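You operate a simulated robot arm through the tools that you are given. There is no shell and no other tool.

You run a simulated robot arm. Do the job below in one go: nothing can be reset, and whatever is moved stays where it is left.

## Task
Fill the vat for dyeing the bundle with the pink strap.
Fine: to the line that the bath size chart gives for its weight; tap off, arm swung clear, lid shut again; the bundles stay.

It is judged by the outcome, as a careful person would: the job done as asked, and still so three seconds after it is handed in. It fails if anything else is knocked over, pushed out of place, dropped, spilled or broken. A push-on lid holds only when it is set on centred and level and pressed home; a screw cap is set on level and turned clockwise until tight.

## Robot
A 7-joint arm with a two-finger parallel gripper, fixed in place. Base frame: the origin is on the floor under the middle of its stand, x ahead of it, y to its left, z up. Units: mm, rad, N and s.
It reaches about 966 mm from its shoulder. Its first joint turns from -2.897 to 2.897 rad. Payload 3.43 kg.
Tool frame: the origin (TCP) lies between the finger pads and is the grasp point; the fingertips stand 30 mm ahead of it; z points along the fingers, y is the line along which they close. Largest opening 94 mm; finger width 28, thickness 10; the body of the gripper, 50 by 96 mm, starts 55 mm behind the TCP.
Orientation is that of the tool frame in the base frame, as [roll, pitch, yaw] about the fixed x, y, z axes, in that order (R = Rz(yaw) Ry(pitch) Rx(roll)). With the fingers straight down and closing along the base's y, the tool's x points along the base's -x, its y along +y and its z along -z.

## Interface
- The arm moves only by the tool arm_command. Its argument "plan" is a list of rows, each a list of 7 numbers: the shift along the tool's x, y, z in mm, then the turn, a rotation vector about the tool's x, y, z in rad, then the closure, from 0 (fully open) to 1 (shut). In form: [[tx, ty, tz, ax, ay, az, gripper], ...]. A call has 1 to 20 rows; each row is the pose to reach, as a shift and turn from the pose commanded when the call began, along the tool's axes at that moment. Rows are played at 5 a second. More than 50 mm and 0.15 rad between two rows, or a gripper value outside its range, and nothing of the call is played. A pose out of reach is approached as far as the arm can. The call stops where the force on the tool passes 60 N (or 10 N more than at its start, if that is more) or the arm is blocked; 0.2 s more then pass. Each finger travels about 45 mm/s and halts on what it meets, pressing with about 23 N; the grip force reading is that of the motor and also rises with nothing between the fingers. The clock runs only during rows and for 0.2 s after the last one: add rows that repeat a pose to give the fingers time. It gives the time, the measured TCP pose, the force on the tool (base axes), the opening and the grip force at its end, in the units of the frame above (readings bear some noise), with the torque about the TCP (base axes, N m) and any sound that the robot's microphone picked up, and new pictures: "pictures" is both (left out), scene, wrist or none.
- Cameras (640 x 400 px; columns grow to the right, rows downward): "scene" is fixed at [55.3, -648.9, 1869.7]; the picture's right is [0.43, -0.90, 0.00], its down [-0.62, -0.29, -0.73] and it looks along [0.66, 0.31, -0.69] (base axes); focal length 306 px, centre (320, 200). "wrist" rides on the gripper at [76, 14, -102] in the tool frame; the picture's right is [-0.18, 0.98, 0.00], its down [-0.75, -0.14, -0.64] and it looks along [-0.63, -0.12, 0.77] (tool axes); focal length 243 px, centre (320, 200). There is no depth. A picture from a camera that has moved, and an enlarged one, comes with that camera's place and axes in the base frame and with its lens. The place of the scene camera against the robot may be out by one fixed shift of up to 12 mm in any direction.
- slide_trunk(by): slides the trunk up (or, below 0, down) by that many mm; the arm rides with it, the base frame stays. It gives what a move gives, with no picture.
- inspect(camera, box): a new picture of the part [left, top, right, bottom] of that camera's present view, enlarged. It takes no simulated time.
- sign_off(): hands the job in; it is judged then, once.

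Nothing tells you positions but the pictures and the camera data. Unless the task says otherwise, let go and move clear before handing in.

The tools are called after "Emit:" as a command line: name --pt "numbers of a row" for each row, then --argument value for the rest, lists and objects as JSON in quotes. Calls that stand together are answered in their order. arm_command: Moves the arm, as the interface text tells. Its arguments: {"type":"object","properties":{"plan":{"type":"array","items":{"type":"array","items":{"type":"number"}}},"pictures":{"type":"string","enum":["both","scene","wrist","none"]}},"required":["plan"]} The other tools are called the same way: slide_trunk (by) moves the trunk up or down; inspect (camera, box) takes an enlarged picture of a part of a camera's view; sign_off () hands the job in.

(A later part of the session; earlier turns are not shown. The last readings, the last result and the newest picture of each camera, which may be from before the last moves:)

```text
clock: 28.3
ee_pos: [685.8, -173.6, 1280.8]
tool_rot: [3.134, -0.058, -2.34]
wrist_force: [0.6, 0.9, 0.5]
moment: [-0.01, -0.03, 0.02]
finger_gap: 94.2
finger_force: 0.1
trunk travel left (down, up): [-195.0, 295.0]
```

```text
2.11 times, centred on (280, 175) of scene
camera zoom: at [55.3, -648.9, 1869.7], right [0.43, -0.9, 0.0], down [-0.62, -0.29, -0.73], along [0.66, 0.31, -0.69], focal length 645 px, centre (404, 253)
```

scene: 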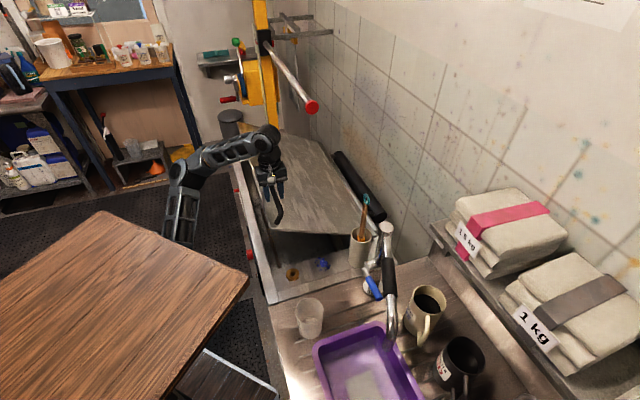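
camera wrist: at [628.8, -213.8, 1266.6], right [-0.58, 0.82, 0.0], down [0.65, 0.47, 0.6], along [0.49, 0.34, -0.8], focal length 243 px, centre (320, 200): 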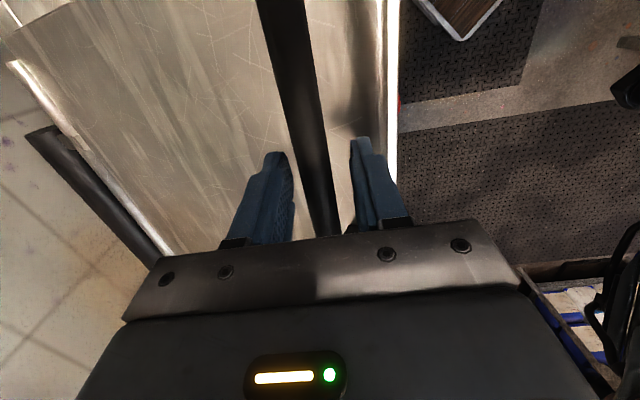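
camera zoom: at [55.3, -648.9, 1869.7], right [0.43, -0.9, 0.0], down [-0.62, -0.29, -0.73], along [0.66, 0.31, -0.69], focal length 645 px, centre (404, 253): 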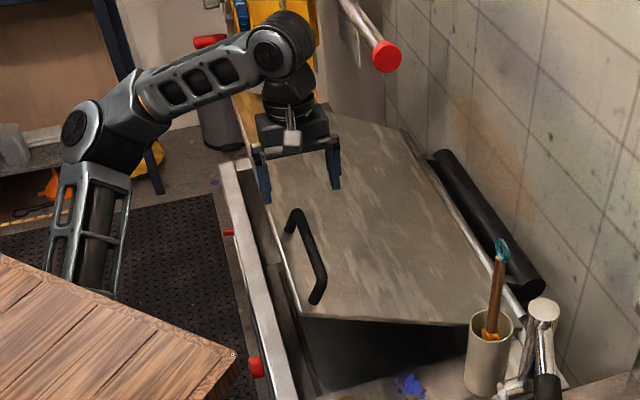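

The lid holds at about 27°. I move the hand to the front of the lid's mid-length, close the fingers, and prepare to tilt it forward under the lid edge.

Emit:
arm_command --pt "-41.6 14.1 2.7 0.001 -0.01 0 0" --pt "-83.1 28.1 5.4 0.003 -0.02 0 0.5" --pt "-124.7 42.2 8.1 0.004 -0.03 0 1" --pt "-166.3 56.3 10.8 0.005 -0.04 0 1" --pt "-207.8 70.3 13.5 0.006 -0.05 0 1" --pt "-249.4 84.4 16.2 0.0076 -0.058 0 1" --pictures "both"

```text
clock: 29.9
ee_pos: [797.7, -0.3, 1264.6]
tool_rot: [-3.141, 0.036, -2.462]
wrist_force: [-0.1, -0.8, 0.0]
moment: [-0.02, 0.01, 0.01]
finger_gap: 0.1
finger_force: 23.2
trunk travel left (down, up): [-195.0, 295.0]
stopped in row 6: the arm was blocked; the commanded pose is now the measured one
camera wrist: at [725.7, -39.4, 1363.3], right [-0.47, 0.88, 0.01], down [0.66, 0.35, 0.67], along [0.59, 0.32, -0.74], focal length 243 px, centre (320, 200)
```

scene: 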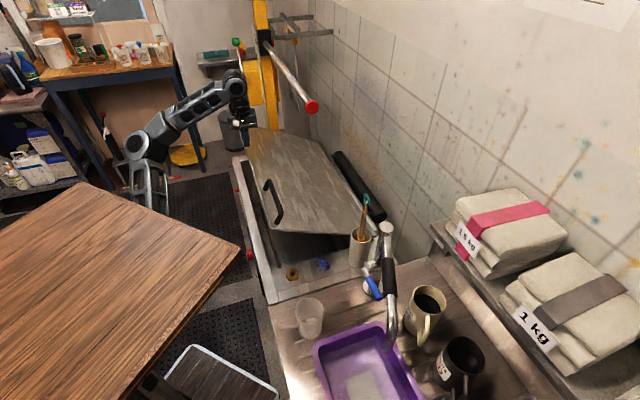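
wrist: 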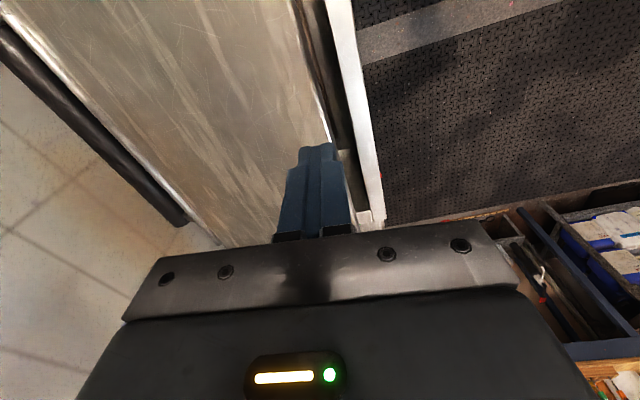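

The arm stopped at a joint limit there, which is fine. I now tilt the hand forward toward the wall while backing off slightly, so that the closed fingers can enter under the lid's front edge.

Emit:
arm_command --pt "6.9 4.1 6.9 0.1255 -0.004 -0.0144 1" --pt "13.7 8.2 13.9 0.251 -0.008 -0.0288 1" --pt "20.6 12.3 20.8 0.3766 -0.0125 -0.0432 1" --pt "27.4 16.4 27.8 0.502 -0.0167 -0.0576 1" --pt "34.3 20.6 34.7 0.6276 -0.021 -0.072 1" --pt "41.1 24.7 41.7 0.7531 -0.025 -0.0865 1" --pt "48 28.8 48.6 0.8787 -0.0292 -0.1009 1" --pt "54.8 32.9 55.6 1.004 -0.0334 -0.1153 1" --pt "61.7 37 62.5 1.1297 -0.0376 -0.1297 1" --pictures "both"

```text
clock: 30.6
ee_pos: [767.8, -90.7, 1256.1]
tool_rot: [-2.846, 0.078, -2.604]
wrist_force: [0.0, 0.1, -0.4]
moment: [0.01, 0.01, 0.02]
finger_gap: 0.1
finger_force: 22.8
trunk travel left (down, up): [-195.0, 295.0]
stopped in row 3: the arm was blocked; the commanded pose is now the measured one
camera wrist: at [671.9, -96.3, 1343.0], right [-0.3, 0.91, -0.27], down [0.57, 0.4, 0.71], along [0.76, 0.06, -0.65], focal length 243 px, centre (320, 200)
```

scene: 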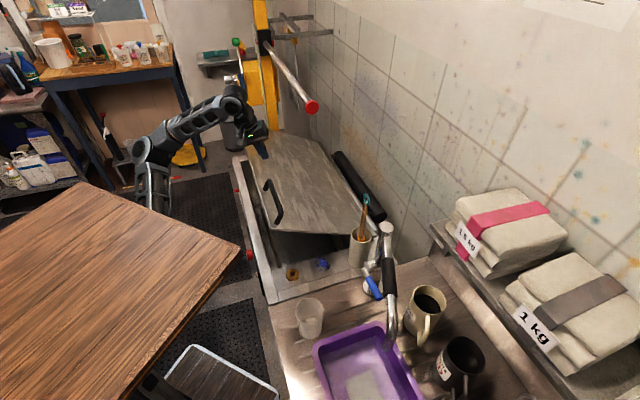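
wrist: 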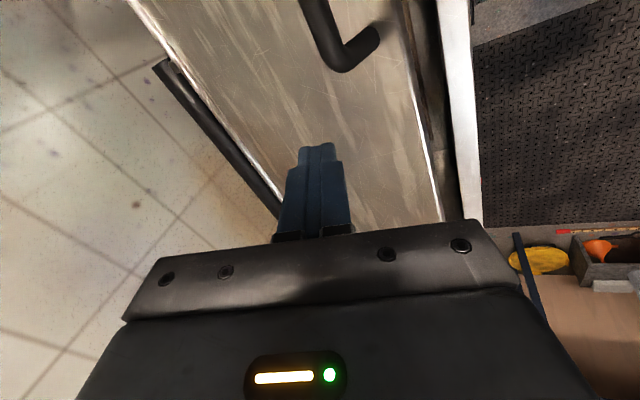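

This wrist roll is at its limit, so I turn the wrist back to its natural roll before tilting forward.

Emit:
arm_command --pt "5.5 1.8 -6.1 -0.0334 0.0307 0.1364 1" --pt "11 3.6 -12.2 -0.0668 0.0614 0.2729 1" --pt "16.5 5.4 -18.3 -0.1 0.0921 0.4093 1" --pt "22 7.3 -24.3 -0.1335 0.1228 0.5457 1" --pt "27.5 9.1 -30.4 -0.1669 0.1535 0.6821 1" --pt "33 10.9 -36.5 -0.2 0.1842 0.8186 1" --pt "38.5 12.7 -42.6 -0.2337 0.2149 0.955 1" --pictures "both"

```text
clock: 32.2
ee_pos: [725.8, -80.8, 1280.0]
tool_rot: [-3.095, -0.014, 2.71]
wrist_force: [0.1, 0.4, -0.7]
moment: [0.03, -0.02, 0.01]
finger_gap: 0.0
finger_force: 22.7
trunk travel left (down, up): [-195.0, 295.0]
camera wrist: at [665.4, -32.7, 1381.1], right [0.58, 0.81, -0.05], down [0.65, -0.42, 0.64], along [0.5, -0.4, -0.77], focal length 243 px, centre (320, 200)
```

scene: 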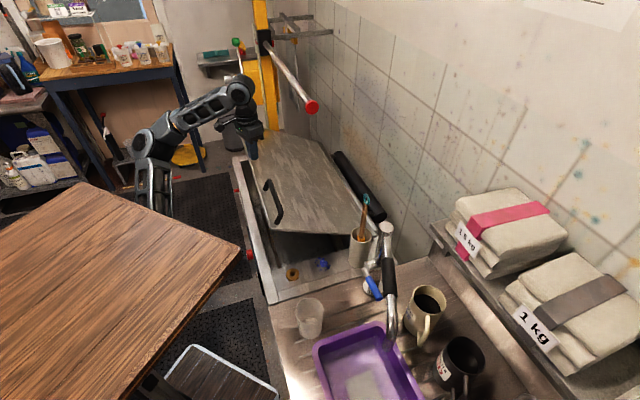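
wrist: 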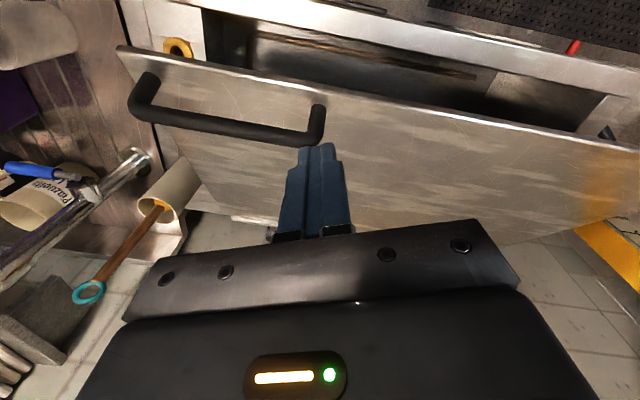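

Now I can see the lid gap and the near part of the vat. I tilt the hand forward in free air before lowering it to the gap.

Emit:
arm_command --pt "5.8 5.4 4.8 0 -0.142 0 1" --pt "11.6 10.8 9.7 0 -0.284 0 1" --pt "17.5 16.2 14.5 0 -0.426 0 1" --pt "23.3 21.6 19.4 0 -0.568 0 1" --pt "29.1 27 24.2 0 -0.71 0 1" --pt "35 32.5 29 0 -0.852 0 1" --pt "40.8 37.9 33.9 0 -0.994 0 1" --pt "46.6 43.3 38.7 0 -1.134 0 1" --pictures "both"

```text
clock: 33.3
ee_pos: [683.1, -134.4, 1283.0]
tool_rot: [3.068, 0.561, 2.506]
wrist_force: [1.1, 1.7, -0.2]
moment: [-0.03, -0.04, 0.01]
finger_gap: 0.3
finger_force: 22.9
trunk travel left (down, up): [-195.0, 295.0]
stopped in row 5: the arm was blocked; the commanded pose is now the measured one
camera wrist: at [590.1, -58.8, 1328.6], right [0.68, 0.72, 0.16], down [0.13, -0.33, 0.93], along [0.72, -0.61, -0.32], focal length 243 px, centre (320, 200)
```

scene: 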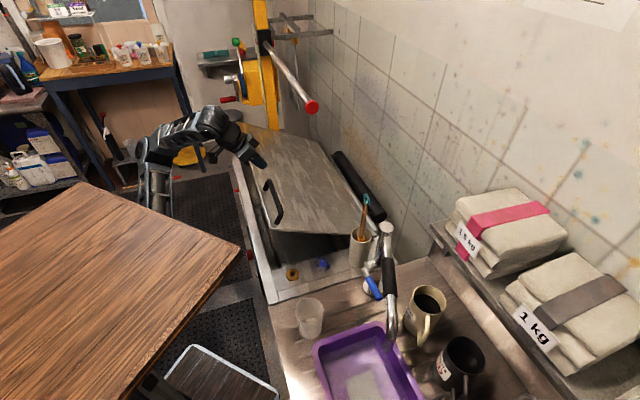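
wrist: 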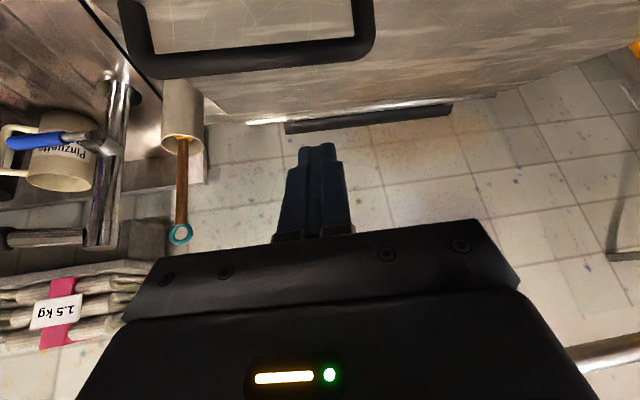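

Tilting that far is blocked near the body, but this 32° tilt is enough to push the lid's front edge. I back the hand off to just in front of the lid edge.

Emit:
arm_command --pt "9.3 19.9 -4.4 0 0 0 1" --pt "18.6 39.8 -8.8 0 0 0 1" --pt "27.9 59.8 -13.2 0 0 0 1" --pt "37.2 79.7 -17.6 0 0 0 1" --pictures "both"

```text
clock: 34.3
ee_pos: [664.9, -123.5, 1302.0]
tool_rot: [2.943, 0.56, 2.284]
wrist_force: [-0.3, 0.4, -0.3]
moment: [-0.04, 0.0, -0.05]
finger_gap: 0.0
finger_force: 22.8
trunk travel left (down, up): [-195.0, 295.0]
stopped in row 4: the arm was blocked; the commanded pose is now the measured one
camera wrist: at [581.4, -37.6, 1347.9], right [0.76, 0.59, 0.26], down [0.01, -0.41, 0.91], along [0.65, -0.69, -0.32], focal length 243 px, centre (320, 200)
```

scene: 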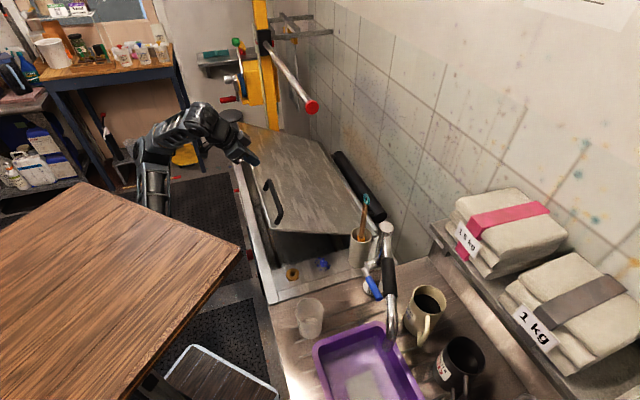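
wrist: 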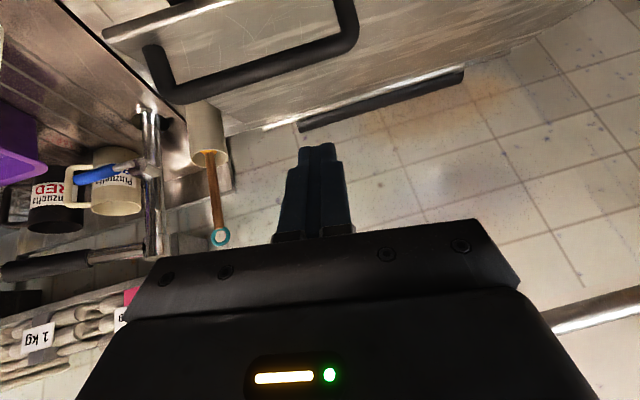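

Moving left is blocked, I think because the elbow meets the desk edge above it. With the trunk higher, the elbow can tuck under the desk, so I raise the trunk and reach down instead.

Emit:
slide_trunk --by 270

Emit:
inspect --camera "scene" --box '[0, 0, 640, 400]'

```text
clock: 37.0
ee_pos: [664.4, -124.0, 1571.5]
tool_rot: [2.94, 0.56, 2.281]
wrist_force: [1.3, 0.1, -1.3]
moment: [-0.01, 0.0, -0.01]
finger_gap: 0.2
finger_force: 22.4
trunk travel left (down, up): [-465.0, 25.0]
```

```text
1.00 times, centred on (320, 200) of scene (not enlarged: the box is as wide or as high as the picture)
camera zoom: at [55.3, -648.9, 1869.7], right [0.43, -0.9, 0.0], down [-0.62, -0.29, -0.73], along [0.66, 0.31, -0.69], focal length 306 px, centre (320, 200)
```

zoom: 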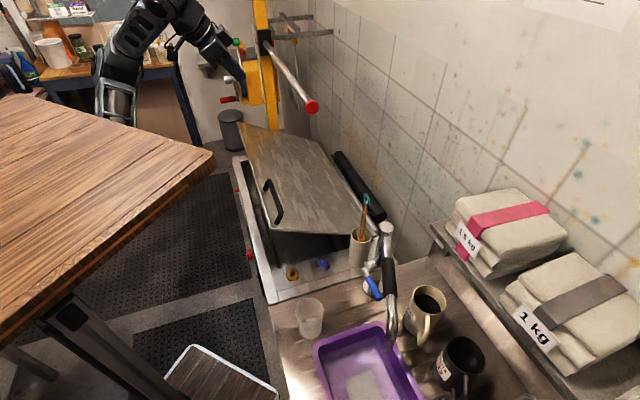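

Emit:
arm_command --pt "21.2 -6.8 33.2 0 0 0 1" --pt "42.5 -13.6 66.4 0 0 0 1" --pt "63.7 -20.3 99.6 0 0 0 1" --pt "85 -27.1 132.8 0 0 0 1" --pt "106.2 -33.9 166 0 0 0 1" --pictures "both"

```text
clock: 38.0
ee_pos: [638.8, -168.1, 1456.1]
tool_rot: [2.757, 0.535, 2.084]
wrist_force: [-0.1, 0.3, 0.5]
moment: [-0.03, -0.04, 0.0]
finger_gap: 0.2
finger_force: 22.9
trunk travel left (down, up): [-465.0, 25.0]
stopped in row 4: the arm was blocked; the commanded pose is now the measured one
camera wrist: at [559.4, -80.2, 1504.8], right [0.78, 0.47, 0.41], down [-0.14, -0.51, 0.85], along [0.61, -0.72, -0.33], focal length 243 px, centre (320, 200)
```

scene: 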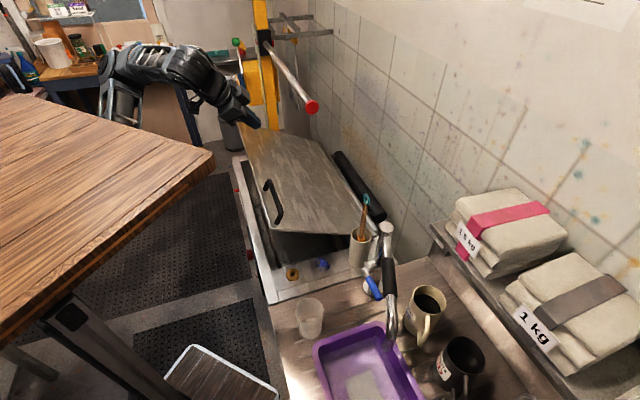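
wrist: 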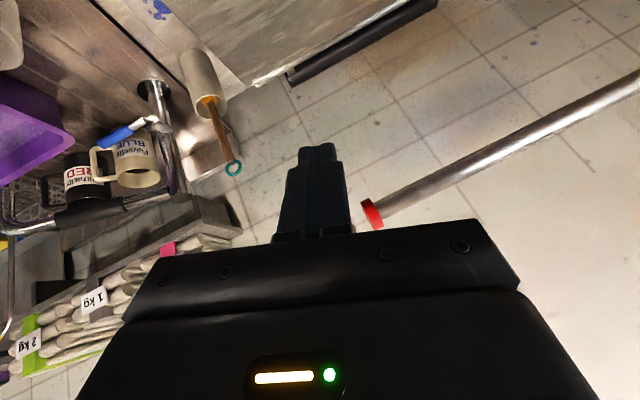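

The block seems to come from a base-joint limit when moving left. I stay on the right-hand side instead: I retreat straight back, then lower the trunk in front of the lid.

Emit:
arm_command --pt "12.6 -4.5 -8.4 0 0 0 1" --pt "25 -9 -16.8 0 0 0 1" --pt "37 -13 -25 0 0 0 1" --pictures "both"

```text
clock: 38.8
ee_pos: [590.7, -159.2, 1453.9]
tool_rot: [2.752, 0.534, 2.025]
wrist_force: [0.2, -0.3, -0.1]
moment: [0.01, 0.0, -0.02]
finger_gap: 0.0
finger_force: 23.1
trunk travel left (down, up): [-465.0, 25.0]
camera wrist: at [516.8, -67.4, 1502.1], right [0.8, 0.43, 0.41], down [-0.17, -0.5, 0.85], along [0.57, -0.75, -0.33], focal length 243 px, centre (320, 200)
```

scene: 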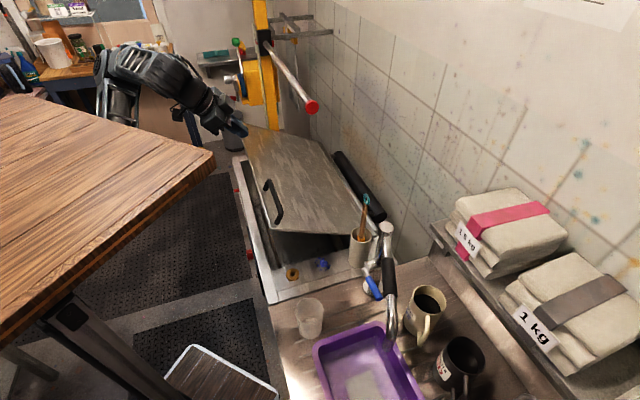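
wrist: 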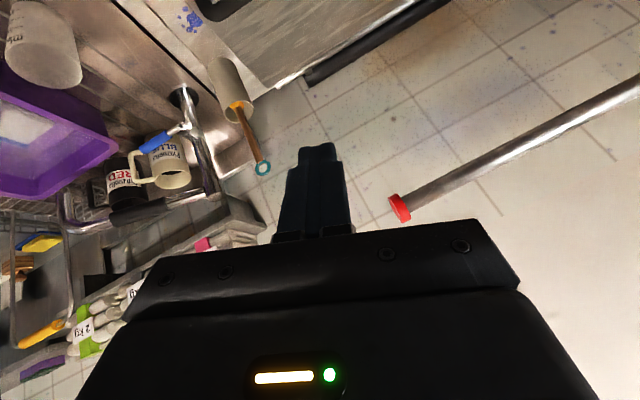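

Emit:
slide_trunk --by -330

Emit:
inspect --camera "wrist" --box '[0, 0, 640, 2]'

Emit:
inspect --camera "wrist" --box '[0, 0, 640, 400]'

Emit:
inspect --camera "scene" --box '[160, 100, 380, 270]'

```text
clock: 42.0
ee_pos: [593.6, -154.7, 1125.7]
tool_rot: [2.745, 0.529, 2.041]
wrist_force: [0.3, -0.2, 0.2]
moment: [0.05, 0.04, 0.01]
finger_gap: 0.1
finger_force: 22.6
trunk travel left (down, up): [-135.0, 355.0]
```

```text
1.00 times, centred on (320, 1) of wrist (not enlarged: the box is as wide or as high as the picture)
camera zoom: at [517.3, -63.9, 1173.0], right [0.79, 0.44, 0.42], down [-0.17, -0.51, 0.84], along [0.59, -0.74, -0.33], focal length 243 px, centre (320, 399)
```

zoom: 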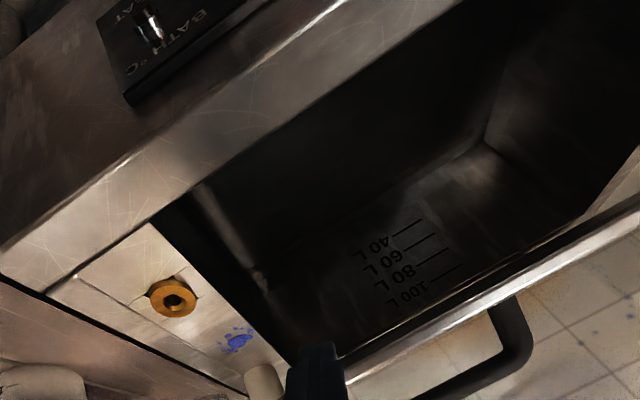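

```text
1.00 times, centred on (320, 200) of wrist (not enlarged: the box is as wide or as high as the picture)
camera zoom: at [517.3, -63.9, 1173.0], right [0.79, 0.44, 0.42], down [-0.17, -0.51, 0.84], along [0.59, -0.74, -0.33], focal length 243 px, centre (320, 200)
```

zoom: 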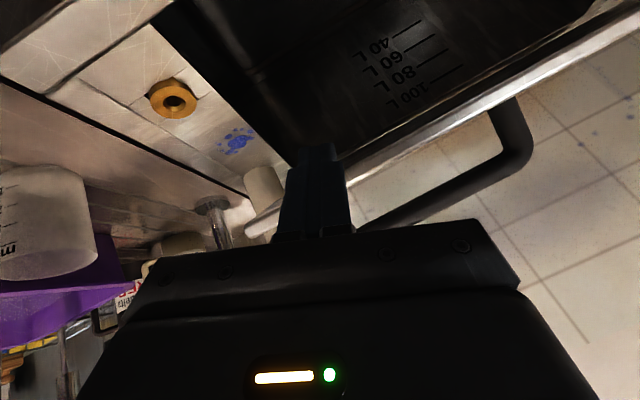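

```text
2.35 times, centred on (270, 185) of scene
camera zoom: at [55.3, -648.9, 1869.7], right [0.43, -0.9, 0.0], down [-0.62, -0.29, -0.73], along [0.66, 0.31, -0.69], focal length 721 px, centre (438, 235)
```

zoom: 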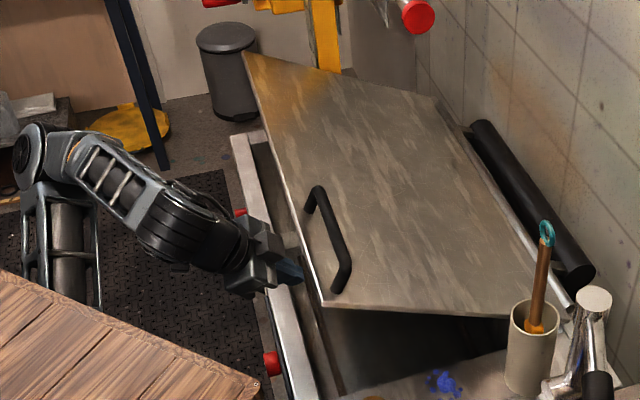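

I can now see the fill marks on the vat's rear wall (40, 60, 80, 100 L). My fingers are just in front of the lid edge, so I slip them slightly below and against it.

Emit:
arm_command --pt "4 -3 12 0 0 0 1" --pt "4 -7 24 0 0 0 1" --pt "-3 -6.5 32 0 0 0 1" --pt "-10.6 -6 40.7 0 0 0 1" --pictures "both"

Emit:
inspect --camera "scene" --box '[220, 140, 360, 250]'

```text
clock: 43.0
ee_pos: [613.0, -163.0, 1099.6]
tool_rot: [2.726, 0.521, 2.053]
wrist_force: [-29.5, 28.0, 17.9]
moment: [-0.38, -0.58, 0.25]
finger_gap: 0.1
finger_force: 22.7
trunk travel left (down, up): [-135.0, 355.0]
stopped in row 4: the force on the tool passed its limit at 84 N (the readings are from after the stop); the commanded pose is now the measured one
camera wrist: at [531.8, -74.3, 1148.2], right [0.78, 0.45, 0.44], down [-0.16, -0.52, 0.84], along [0.61, -0.72, -0.33], focal length 243 px, centre (320, 200)
```

scene: 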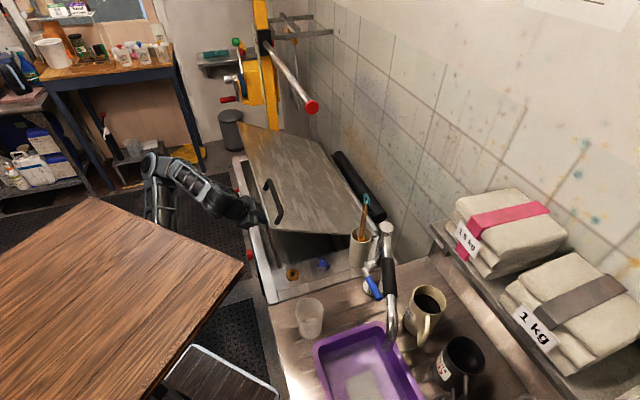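
wrist: 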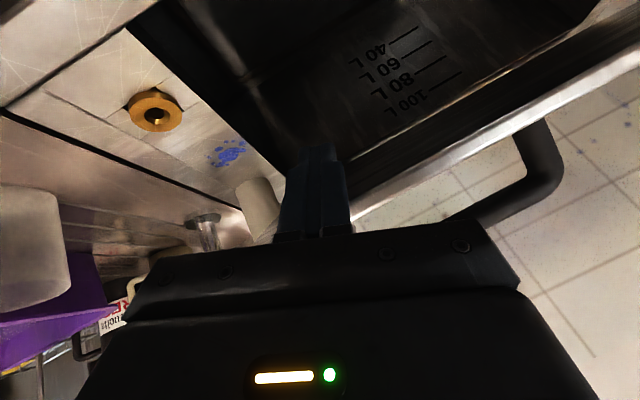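

```text
3.64 times, centred on (290, 195) of scene
camera zoom: at [55.3, -648.9, 1869.7], right [0.43, -0.9, 0.0], down [-0.62, -0.29, -0.73], along [0.66, 0.31, -0.69], focal length 1114 px, centre (429, 218)
```

zoom: 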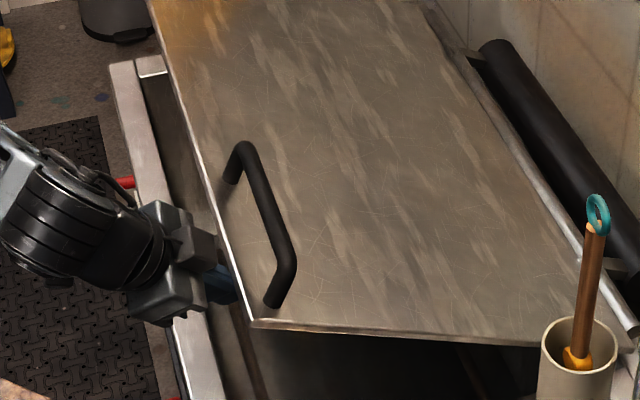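

The fingers caught on the lid's front lip at the small step near their tips. I back off a little, insert them about 30 mm deeper under the lip, then press up again.

Emit:
arm_command --pt "8 0 0 0 0 0 1" --pt "16 0 0 0 0 0 1" --pt "16 0 16 0 0 0 1" --pt "16 0 32 0 0 0 1" --pt "8 0 32 0 0 0 1" --pictures "wrist"

Emit:
inspect --camera "wrist" --box '[240, 100, 440, 240]'

Emit:
inspect --camera "scene" --box '[220, 160, 320, 240]'

```text
clock: 44.2
ee_pos: [626.0, -172.4, 1070.6]
tool_rot: [2.718, 0.521, 2.031]
wrist_force: [-4.0, 0.0, -2.8]
moment: [-0.08, -0.14, 0.01]
finger_gap: 0.0
finger_force: 23.2
trunk travel left (down, up): [-135.0, 355.0]
camera wrist: at [546.7, -82.1, 1119.1], right [0.78, 0.43, 0.44], down [-0.18, -0.53, 0.83], along [0.59, -0.73, -0.34], focal length 243 px, centre (320, 200)
```

wrist: 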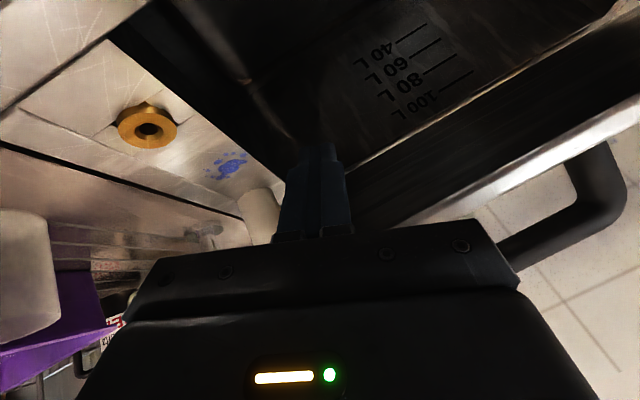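

```text
2.86 times, centred on (340, 170) of wrist
camera zoom: at [546.7, -82.1, 1119.1], right [0.78, 0.43, 0.44], down [-0.18, -0.53, 0.83], along [0.59, -0.73, -0.34], focal length 693 px, centre (263, 286)
```

zoom: 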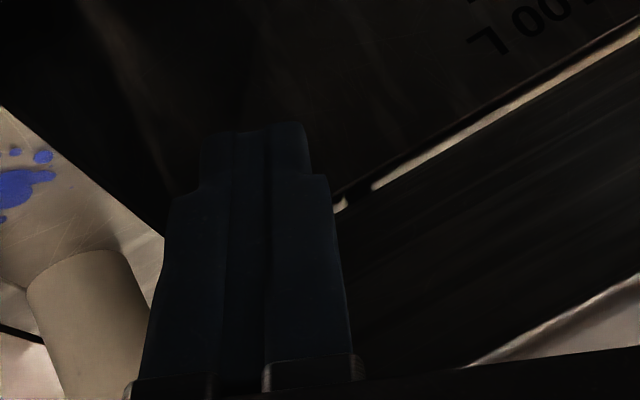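

```text
5.00 times, centred on (270, 200) of scene
camera zoom: at [55.3, -648.9, 1869.7], right [0.43, -0.9, 0.0], down [-0.62, -0.29, -0.73], along [0.66, 0.31, -0.69], focal length 1532 px, centre (570, 200)
```

zoom: 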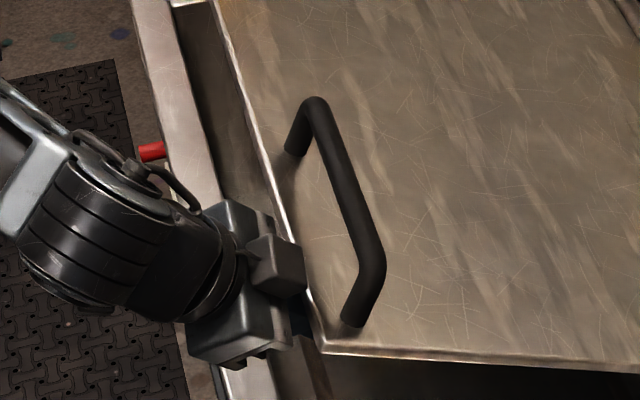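

The fingers are now well under the lid, which shows as the dark band. I push it upward along its arc.

Emit:
arm_command --pt "-16.7 8.3 -12 0 0 0 1" --pt "-34 16.6 -23.2 0 0 0 1" --pt "-51.8 24.8 -33.6 0 0 0 1" --pt "-69.9 32.9 -43.1 0 0 0 1" --pt "-88.3 40.8 -51.8 0 0 0 1" --pt "-107.4 48.8 -59.7 0 0 0 1" --pictures "both"

```text
clock: 45.6
ee_pos: [674.7, -202.2, 1185.8]
tool_rot: [2.748, 0.53, 2.066]
wrist_force: [-1.0, 3.2, -1.6]
moment: [-0.06, -0.04, 0.01]
finger_gap: 0.0
finger_force: 23.3
trunk travel left (down, up): [-135.0, 355.0]
camera wrist: at [595.9, -113.8, 1234.2], right [0.78, 0.46, 0.42], down [-0.15, -0.51, 0.85], along [0.6, -0.73, -0.33], focal length 243 px, centre (320, 200)
```

scene: 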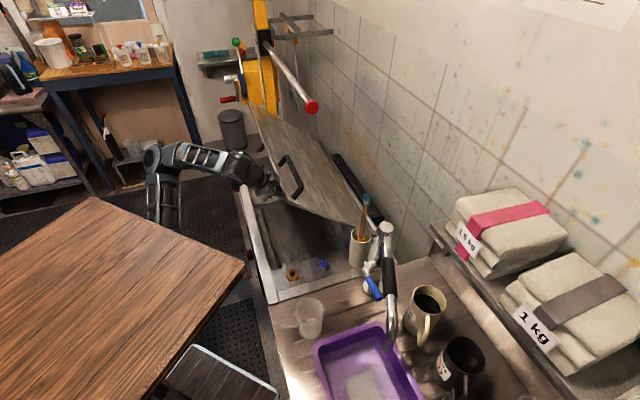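
wrist: 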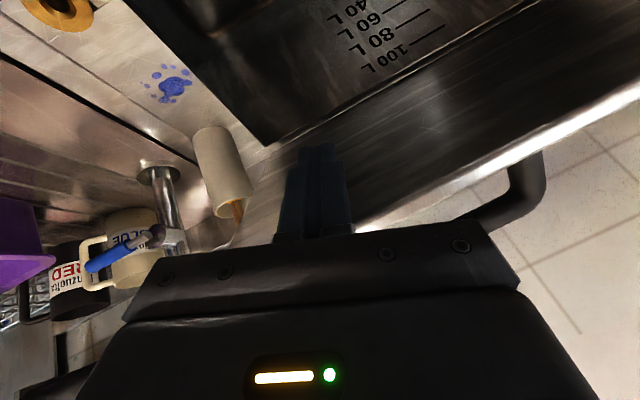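

The lid swings up easily, now around 37–40°. I keep pushing forward and up while levelling the hand, so that the fingertips ride on the lid's underside and stay below the pole.

Emit:
arm_command --pt "-21.8 4 8.8 -0.0195 -0.029 0 1" --pt "-43.6 7.9 17.6 -0.039 -0.058 0 1" --pt "-65.5 11.9 26.4 -0.0585 -0.087 0 1" --pt "-87.3 15.9 35.2 -0.078 -0.116 0.001 1" --pt "-109.1 19.8 44 -0.0975 -0.145 0.001 1" --pt "-130.9 23.8 52.8 -0.117 -0.1745 0.001 1" --pictures "both"

```text
clock: 46.4
ee_pos: [728.4, -240.8, 1204.8]
tool_rot: [2.727, 0.641, 2.061]
wrist_force: [-20.6, 18.1, 31.4]
moment: [-1.75, -0.23, -0.65]
finger_gap: 0.1
finger_force: 23.4
trunk travel left (down, up): [-135.0, 355.0]
stopped in row 4: the force on the tool passed its limit at 78 N (the readings are from after the stop); the commanded pose is now the measured one
camera wrist: at [645.9, -149.4, 1237.6], right [0.75, 0.5, 0.43], down [-0.21, -0.44, 0.88], along [0.63, -0.75, -0.22], focal length 243 px, centre (320, 200)
```

scene: 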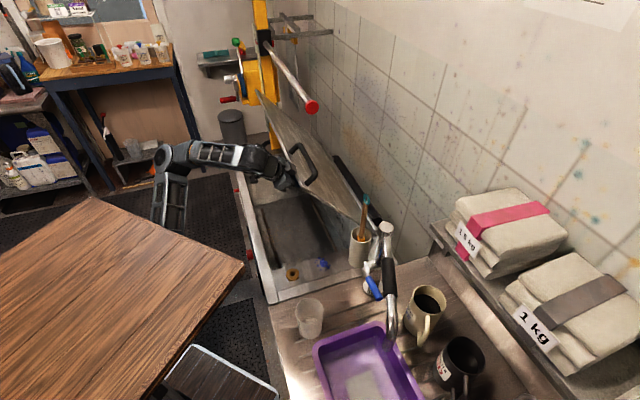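
wrist: 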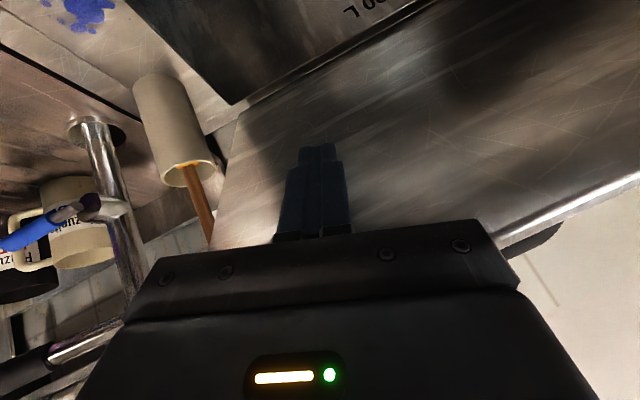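

The lid's edge met my palm. I withdraw the fingers slightly, level the hand more and continue with the fingertips.

Emit:
arm_command --pt "-0.4 4.5 -19.5 0 0 0 1" --pt "-14.5 9 -22 -0.026 -0.048 0 1" --pt "-28.5 13.2 -25.4 -0.052 -0.097 0 1" --pt "-42 17.4 -28 -0.078 -0.145 0 1" --pt "-56 21.6 -30.7 -0.1045 -0.1936 0 1" --pictures "both"

```text
clock: 47.6
ee_pos: [756.1, -249.9, 1258.5]
tool_rot: [2.593, 0.819, 1.984]
wrist_force: [-0.4, 0.0, -0.2]
moment: [-0.03, 0.05, -0.08]
finger_gap: 0.0
finger_force: 23.6
trunk travel left (down, up): [-135.0, 355.0]
camera wrist: at [670.0, -155.4, 1266.9], right [0.67, 0.56, 0.48], down [-0.35, -0.33, 0.88], along [0.66, -0.75, -0.03], focal length 243 px, centre (320, 200)
```

scene: 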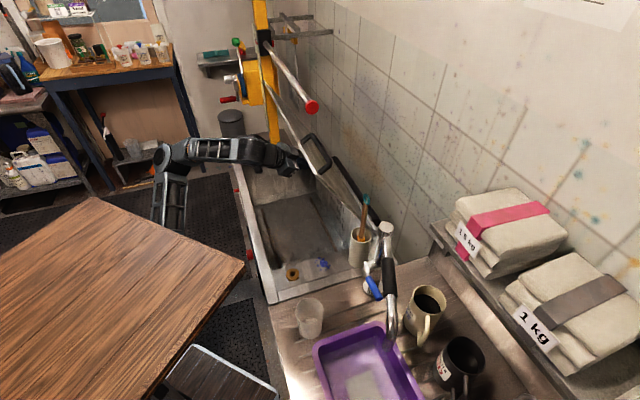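
wrist: 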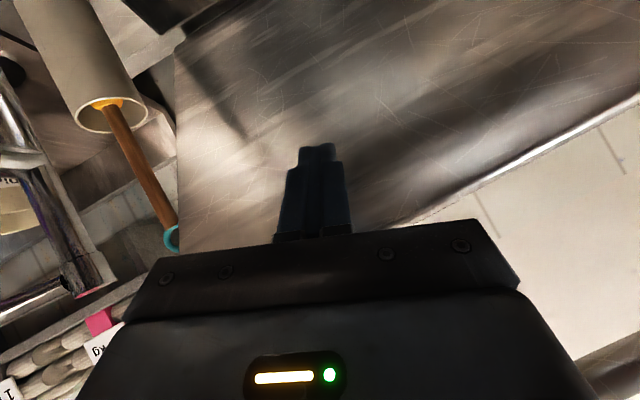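

The lid is up at roughly 60° and stays put by itself. I push on toward about 75° with the fingertips lower on its underside.

Emit:
arm_command --pt "-19.5 1.3 15.8 -0.0131 -0.027 0 1" --pt "-39 2.6 31.6 -0.0262 -0.054 0 1" --pt "-58.5 3.9 47.4 -0.0394 -0.081 0 1" --pt "-78 5.2 63.2 -0.0525 -0.108 0 1" --pt "-82.2 -0.3 88.6 -0.0525 -0.108 0 1" --pt "-86.4 -5.8 114 -0.0525 -0.108 0 1" --pt "-90.6 -11.3 139.4 -0.0525 -0.108 0 1" --pt "-94.8 -16.8 164.8 -0.0525 -0.108 0 1" --pictures "both"

```text
clock: 49.4
ee_pos: [892.9, -384.9, 1211.9]
tool_rot: [2.478, 0.89, 1.892]
wrist_force: [-0.9, 0.8, 0.4]
moment: [-0.04, -0.01, 0.0]
finger_gap: 0.0
finger_force: 23.3
trunk travel left (down, up): [-135.0, 355.0]
camera wrist: at [806.0, -290.6, 1208.7], right [0.62, 0.58, 0.52], down [-0.43, -0.3, 0.85], along [0.65, -0.76, 0.06], focal length 243 px, centre (320, 200)
```

scene: 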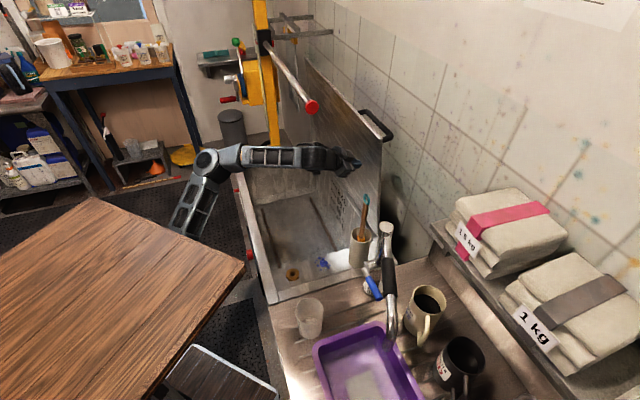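
wrist: 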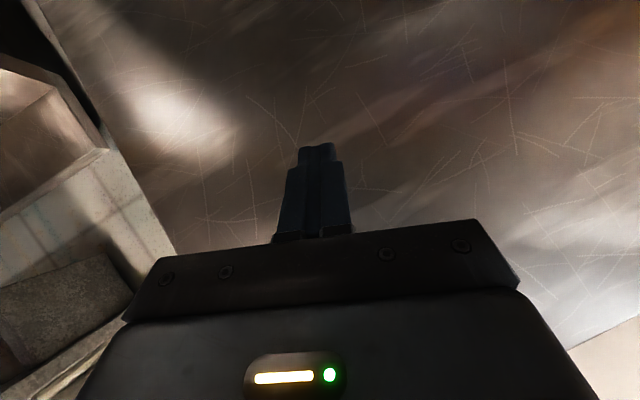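

The lid stands nearly upright and the vat is open. I back the hand away and check that the lid stays and what is inside the vat.

Emit:
arm_command --pt "15 0 -30 0 0 0 1" --pt "25 0 -70 0 0 0 1" --pt "30 0 -110 0 0 0 1" --pt "30 0 -150 0 0 0 1" --pictures "both"

Emit:
inspect --camera "scene" --box '[230, 120, 420, 320]'

Emit:
inspect --camera "scene" --box '[240, 170, 370, 300]'

```text
clock: 50.4
ee_pos: [769.2, -315.4, 1260.8]
tool_rot: [2.479, 0.884, 1.884]
wrist_force: [-0.2, 0.1, -0.2]
moment: [-0.02, -0.02, 0.05]
finger_gap: 0.3
finger_force: 23.3
trunk travel left (down, up): [-135.0, 355.0]
camera wrist: at [682.0, -220.1, 1258.5], right [0.63, 0.57, 0.53], down [-0.43, -0.3, 0.85], along [0.64, -0.76, 0.06], focal length 243 px, centre (320, 200)
```

scene: 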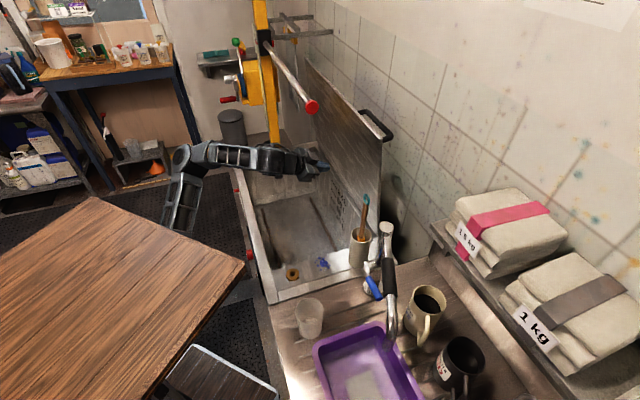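
wrist: 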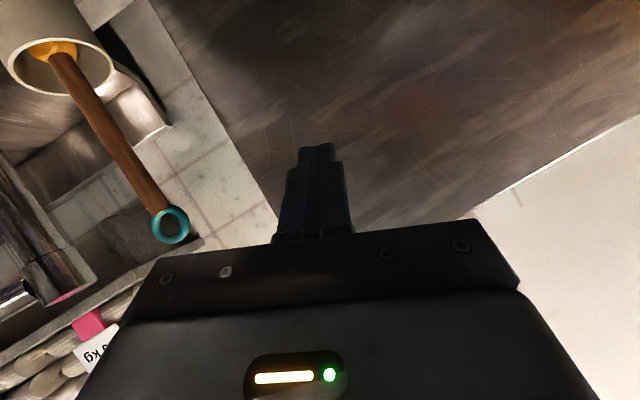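

```text
2.00 times, centred on (325, 220) of scene
camera zoom: at [55.3, -648.9, 1869.7], right [0.43, -0.9, 0.0], down [-0.62, -0.29, -0.73], along [0.66, 0.31, -0.69], focal length 613 px, centre (310, 160)
```

zoom: 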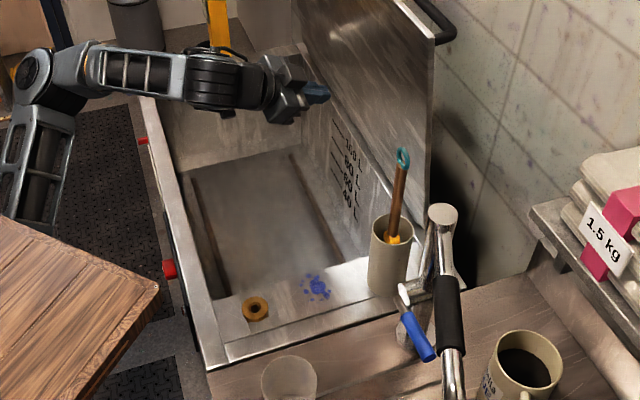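

```text
3.08 times, centred on (305, 235) of scene
camera zoom: at [55.3, -648.9, 1869.7], right [0.43, -0.9, 0.0], down [-0.62, -0.29, -0.73], along [0.66, 0.31, -0.69], focal length 943 px, centre (366, 92)
```

zoom: 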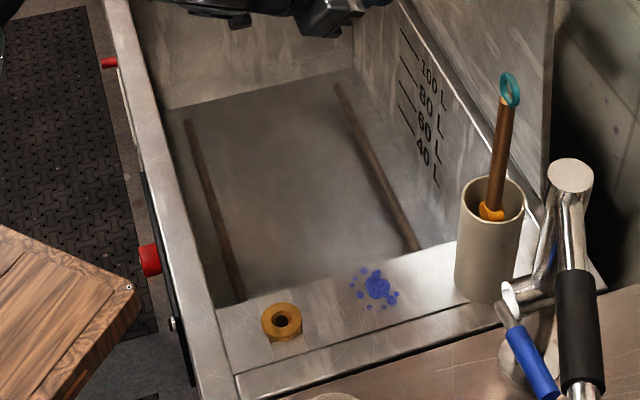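

The lid holds open and the 40/60/80/100 L marks are visible to the fixed camera, with the vat empty. Before opening the tap I check the red drain lever by the far end and the tap itself.

Emit:
inspect --camera "scene" --box '[215, 160, 265, 195]'

Emit:
inspect --camera "scene" --box '[330, 215, 430, 360]'

Emit:
inspect --camera "scene" --box '[350, 250, 400, 310]'

Emit:
inspect --camera "scene" --box '[320, 160, 370, 250]'

```text
11.43 times, centred on (240, 178) of scene
camera zoom: at [55.3, -648.9, 1869.7], right [0.43, -0.9, 0.0], down [-0.62, -0.29, -0.73], along [0.66, 0.31, -0.69], focal length 3502 px, centre (1234, 457)
```

zoom: 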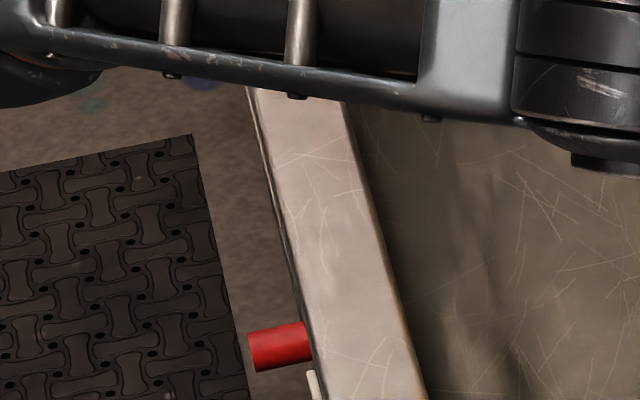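

```text
2.76 times, centred on (380, 288) of scene
camera zoom: at [55.3, -648.9, 1869.7], right [0.43, -0.9, 0.0], down [-0.62, -0.29, -0.73], along [0.66, 0.31, -0.69], focal length 845 px, centre (154, -41)
```

zoom: 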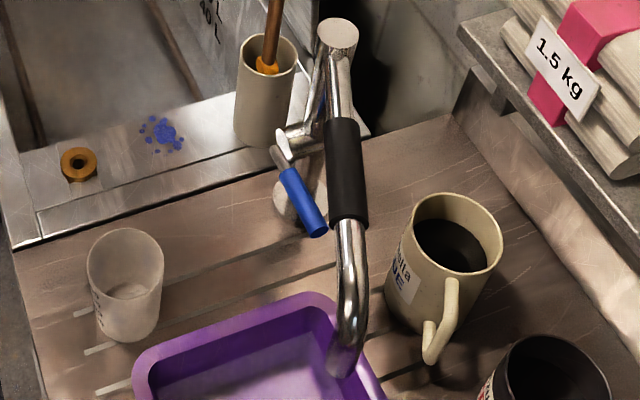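

```text
6.67 times, centred on (375, 280) of scene
camera zoom: at [55.3, -648.9, 1869.7], right [0.43, -0.9, 0.0], down [-0.62, -0.29, -0.73], along [0.66, 0.31, -0.69], focal length 2043 px, centre (-47, -333)
```

zoom: 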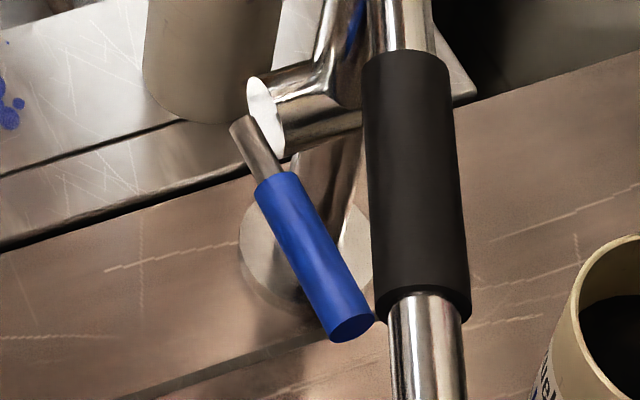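

```text
4.44 times, centred on (345, 205) of scene
camera zoom: at [55.3, -648.9, 1869.7], right [0.43, -0.9, 0.0], down [-0.62, -0.29, -0.73], along [0.66, 0.31, -0.69], focal length 1362 px, centre (209, 178)
```

zoom: 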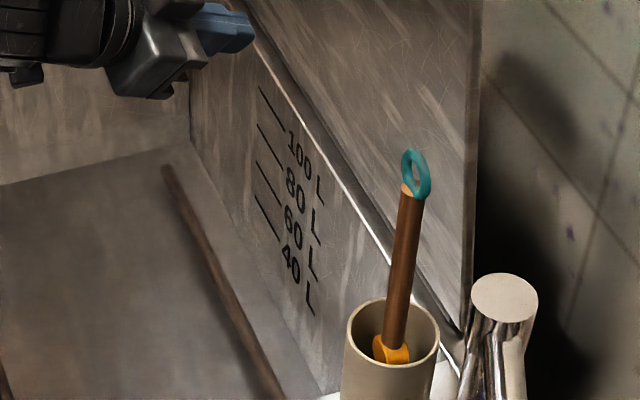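

The 60 L mark is the second line from the bottom. The red lever sits at about (1175, 493, 540) beyond the vat's far end, so I go back to a viewpoint from which I can read its position.

Emit:
arm_command --pt "16.4 8.3 -20.9 0.0254 0.1147 -0.0502 1" --pt "32.9 16.7 -41.8 0.0508 0.2294 -0.1003 1" --pt "49.3 25 -62.7 0.0762 0.3441 -0.1505 1" --pt "65.7 33.4 -83.6 0.1016 0.4588 -0.2007 1" --pt "82.2 41.7 -104.6 0.127 0.5734 -0.2508 1" --pt "98.6 50 -125.5 0.1525 0.6881 -0.301 1" --pt "115 58.4 -146.4 0.1779 0.8028 -0.3512 1" --pt "131.5 66.8 -167.3 0.2033 0.9175 -0.4013 1" --pt "147.9 75.1 -188.2 0.2287 1.0322 -0.4515 1" --pictures "both"

Emit:
inspect --camera "wrist" --box '[638, 0, 640, 400]'

Emit:
inspect --camera "wrist" --box '[440, 0, 640, 100]'

```text
clock: 52.4
ee_pos: [630.8, -100.2, 1230.3]
tool_rot: [-3.126, 0.019, 2.686]
wrist_force: [-0.2, -0.7, -0.5]
moment: [0.0, -0.03, -0.02]
finger_gap: 0.0
finger_force: 23.1
out of reach, approached as far as the arm can: row 7, 8, 9
trunk travel left (down, up): [-135.0, 355.0]
camera wrist: at [566.8, -52.8, 1330.4], right [0.6, 0.8, -0.01], down [0.61, -0.45, 0.66], along [0.52, -0.4, -0.75], focal length 243 px, centre (320, 200)
```

scene: 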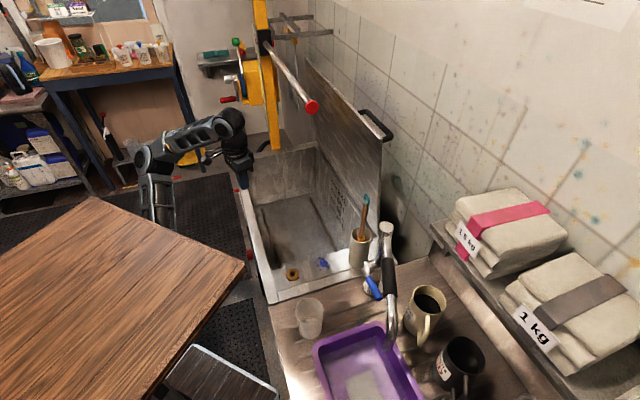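
wrist: 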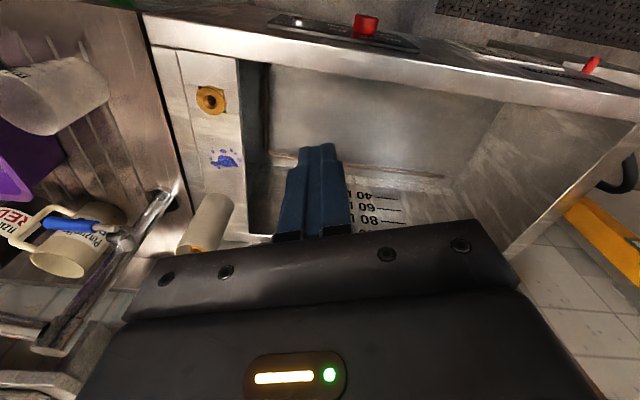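

```text
1.00 times, centred on (639, 200) of wrist (not enlarged: the box is as wide or as high as the picture)
camera zoom: at [566.8, -52.8, 1330.4], right [0.6, 0.8, -0.01], down [0.61, -0.45, 0.66], along [0.52, -0.4, -0.75], focal length 243 px, centre (1, 200)
```

zoom: 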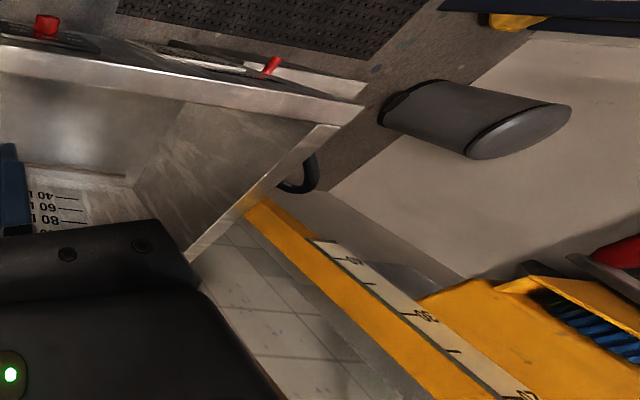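

```text
3.20 times, centred on (540, 50) of wrist
camera zoom: at [566.8, -52.8, 1330.4], right [0.6, 0.8, -0.01], down [0.61, -0.45, 0.66], along [0.52, -0.4, -0.75], focal length 776 px, centre (-384, 680)
```

zoom: 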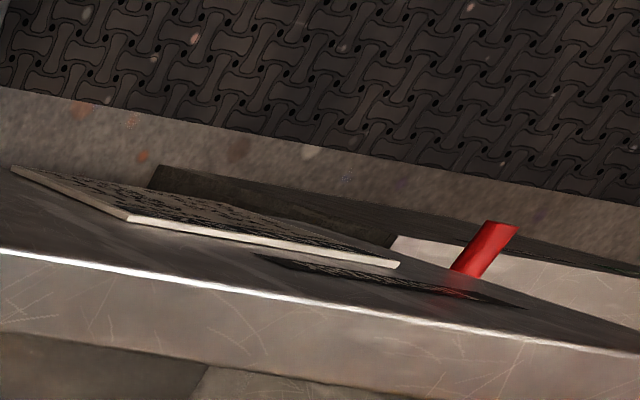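

Emit:
inspect --camera "wrist" --box '[555, 40, 635, 90]'

Emit:
inspect --camera "wrist" --box '[570, 50, 610, 75]'

Emit:
inspect --camera "wrist" --box '[600, 55, 640, 80]'

```text
8.00 times, centred on (595, 65) of wrist
camera zoom: at [566.8, -52.8, 1330.4], right [0.6, 0.8, -0.01], down [0.61, -0.45, 0.66], along [0.52, -0.4, -0.75], focal length 1941 px, centre (-1880, 1280)
```

zoom: 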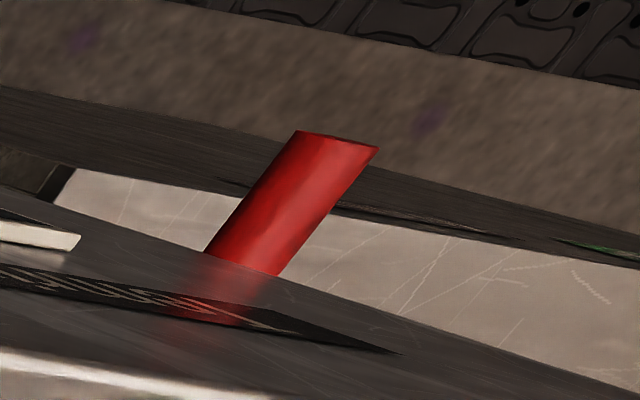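

```text
16.00 times, centred on (590, 62) of wrist
camera zoom: at [566.8, -52.8, 1330.4], right [0.6, 0.8, -0.01], down [0.61, -0.45, 0.66], along [0.52, -0.4, -0.75], focal length 3882 px, centre (-4000, 2400)
```

zoom: 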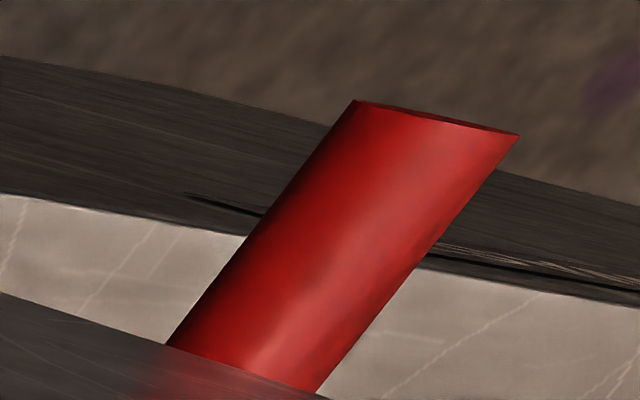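

```text
16.00 times, centred on (620, 68) of wrist
camera zoom: at [566.8, -52.8, 1330.4], right [0.6, 0.8, -0.01], down [0.61, -0.45, 0.66], along [0.52, -0.4, -0.75], focal length 3882 px, centre (-4480, 2320)
```

zoom: 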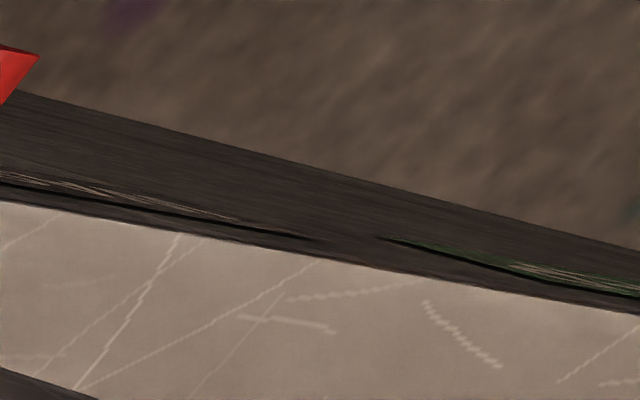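

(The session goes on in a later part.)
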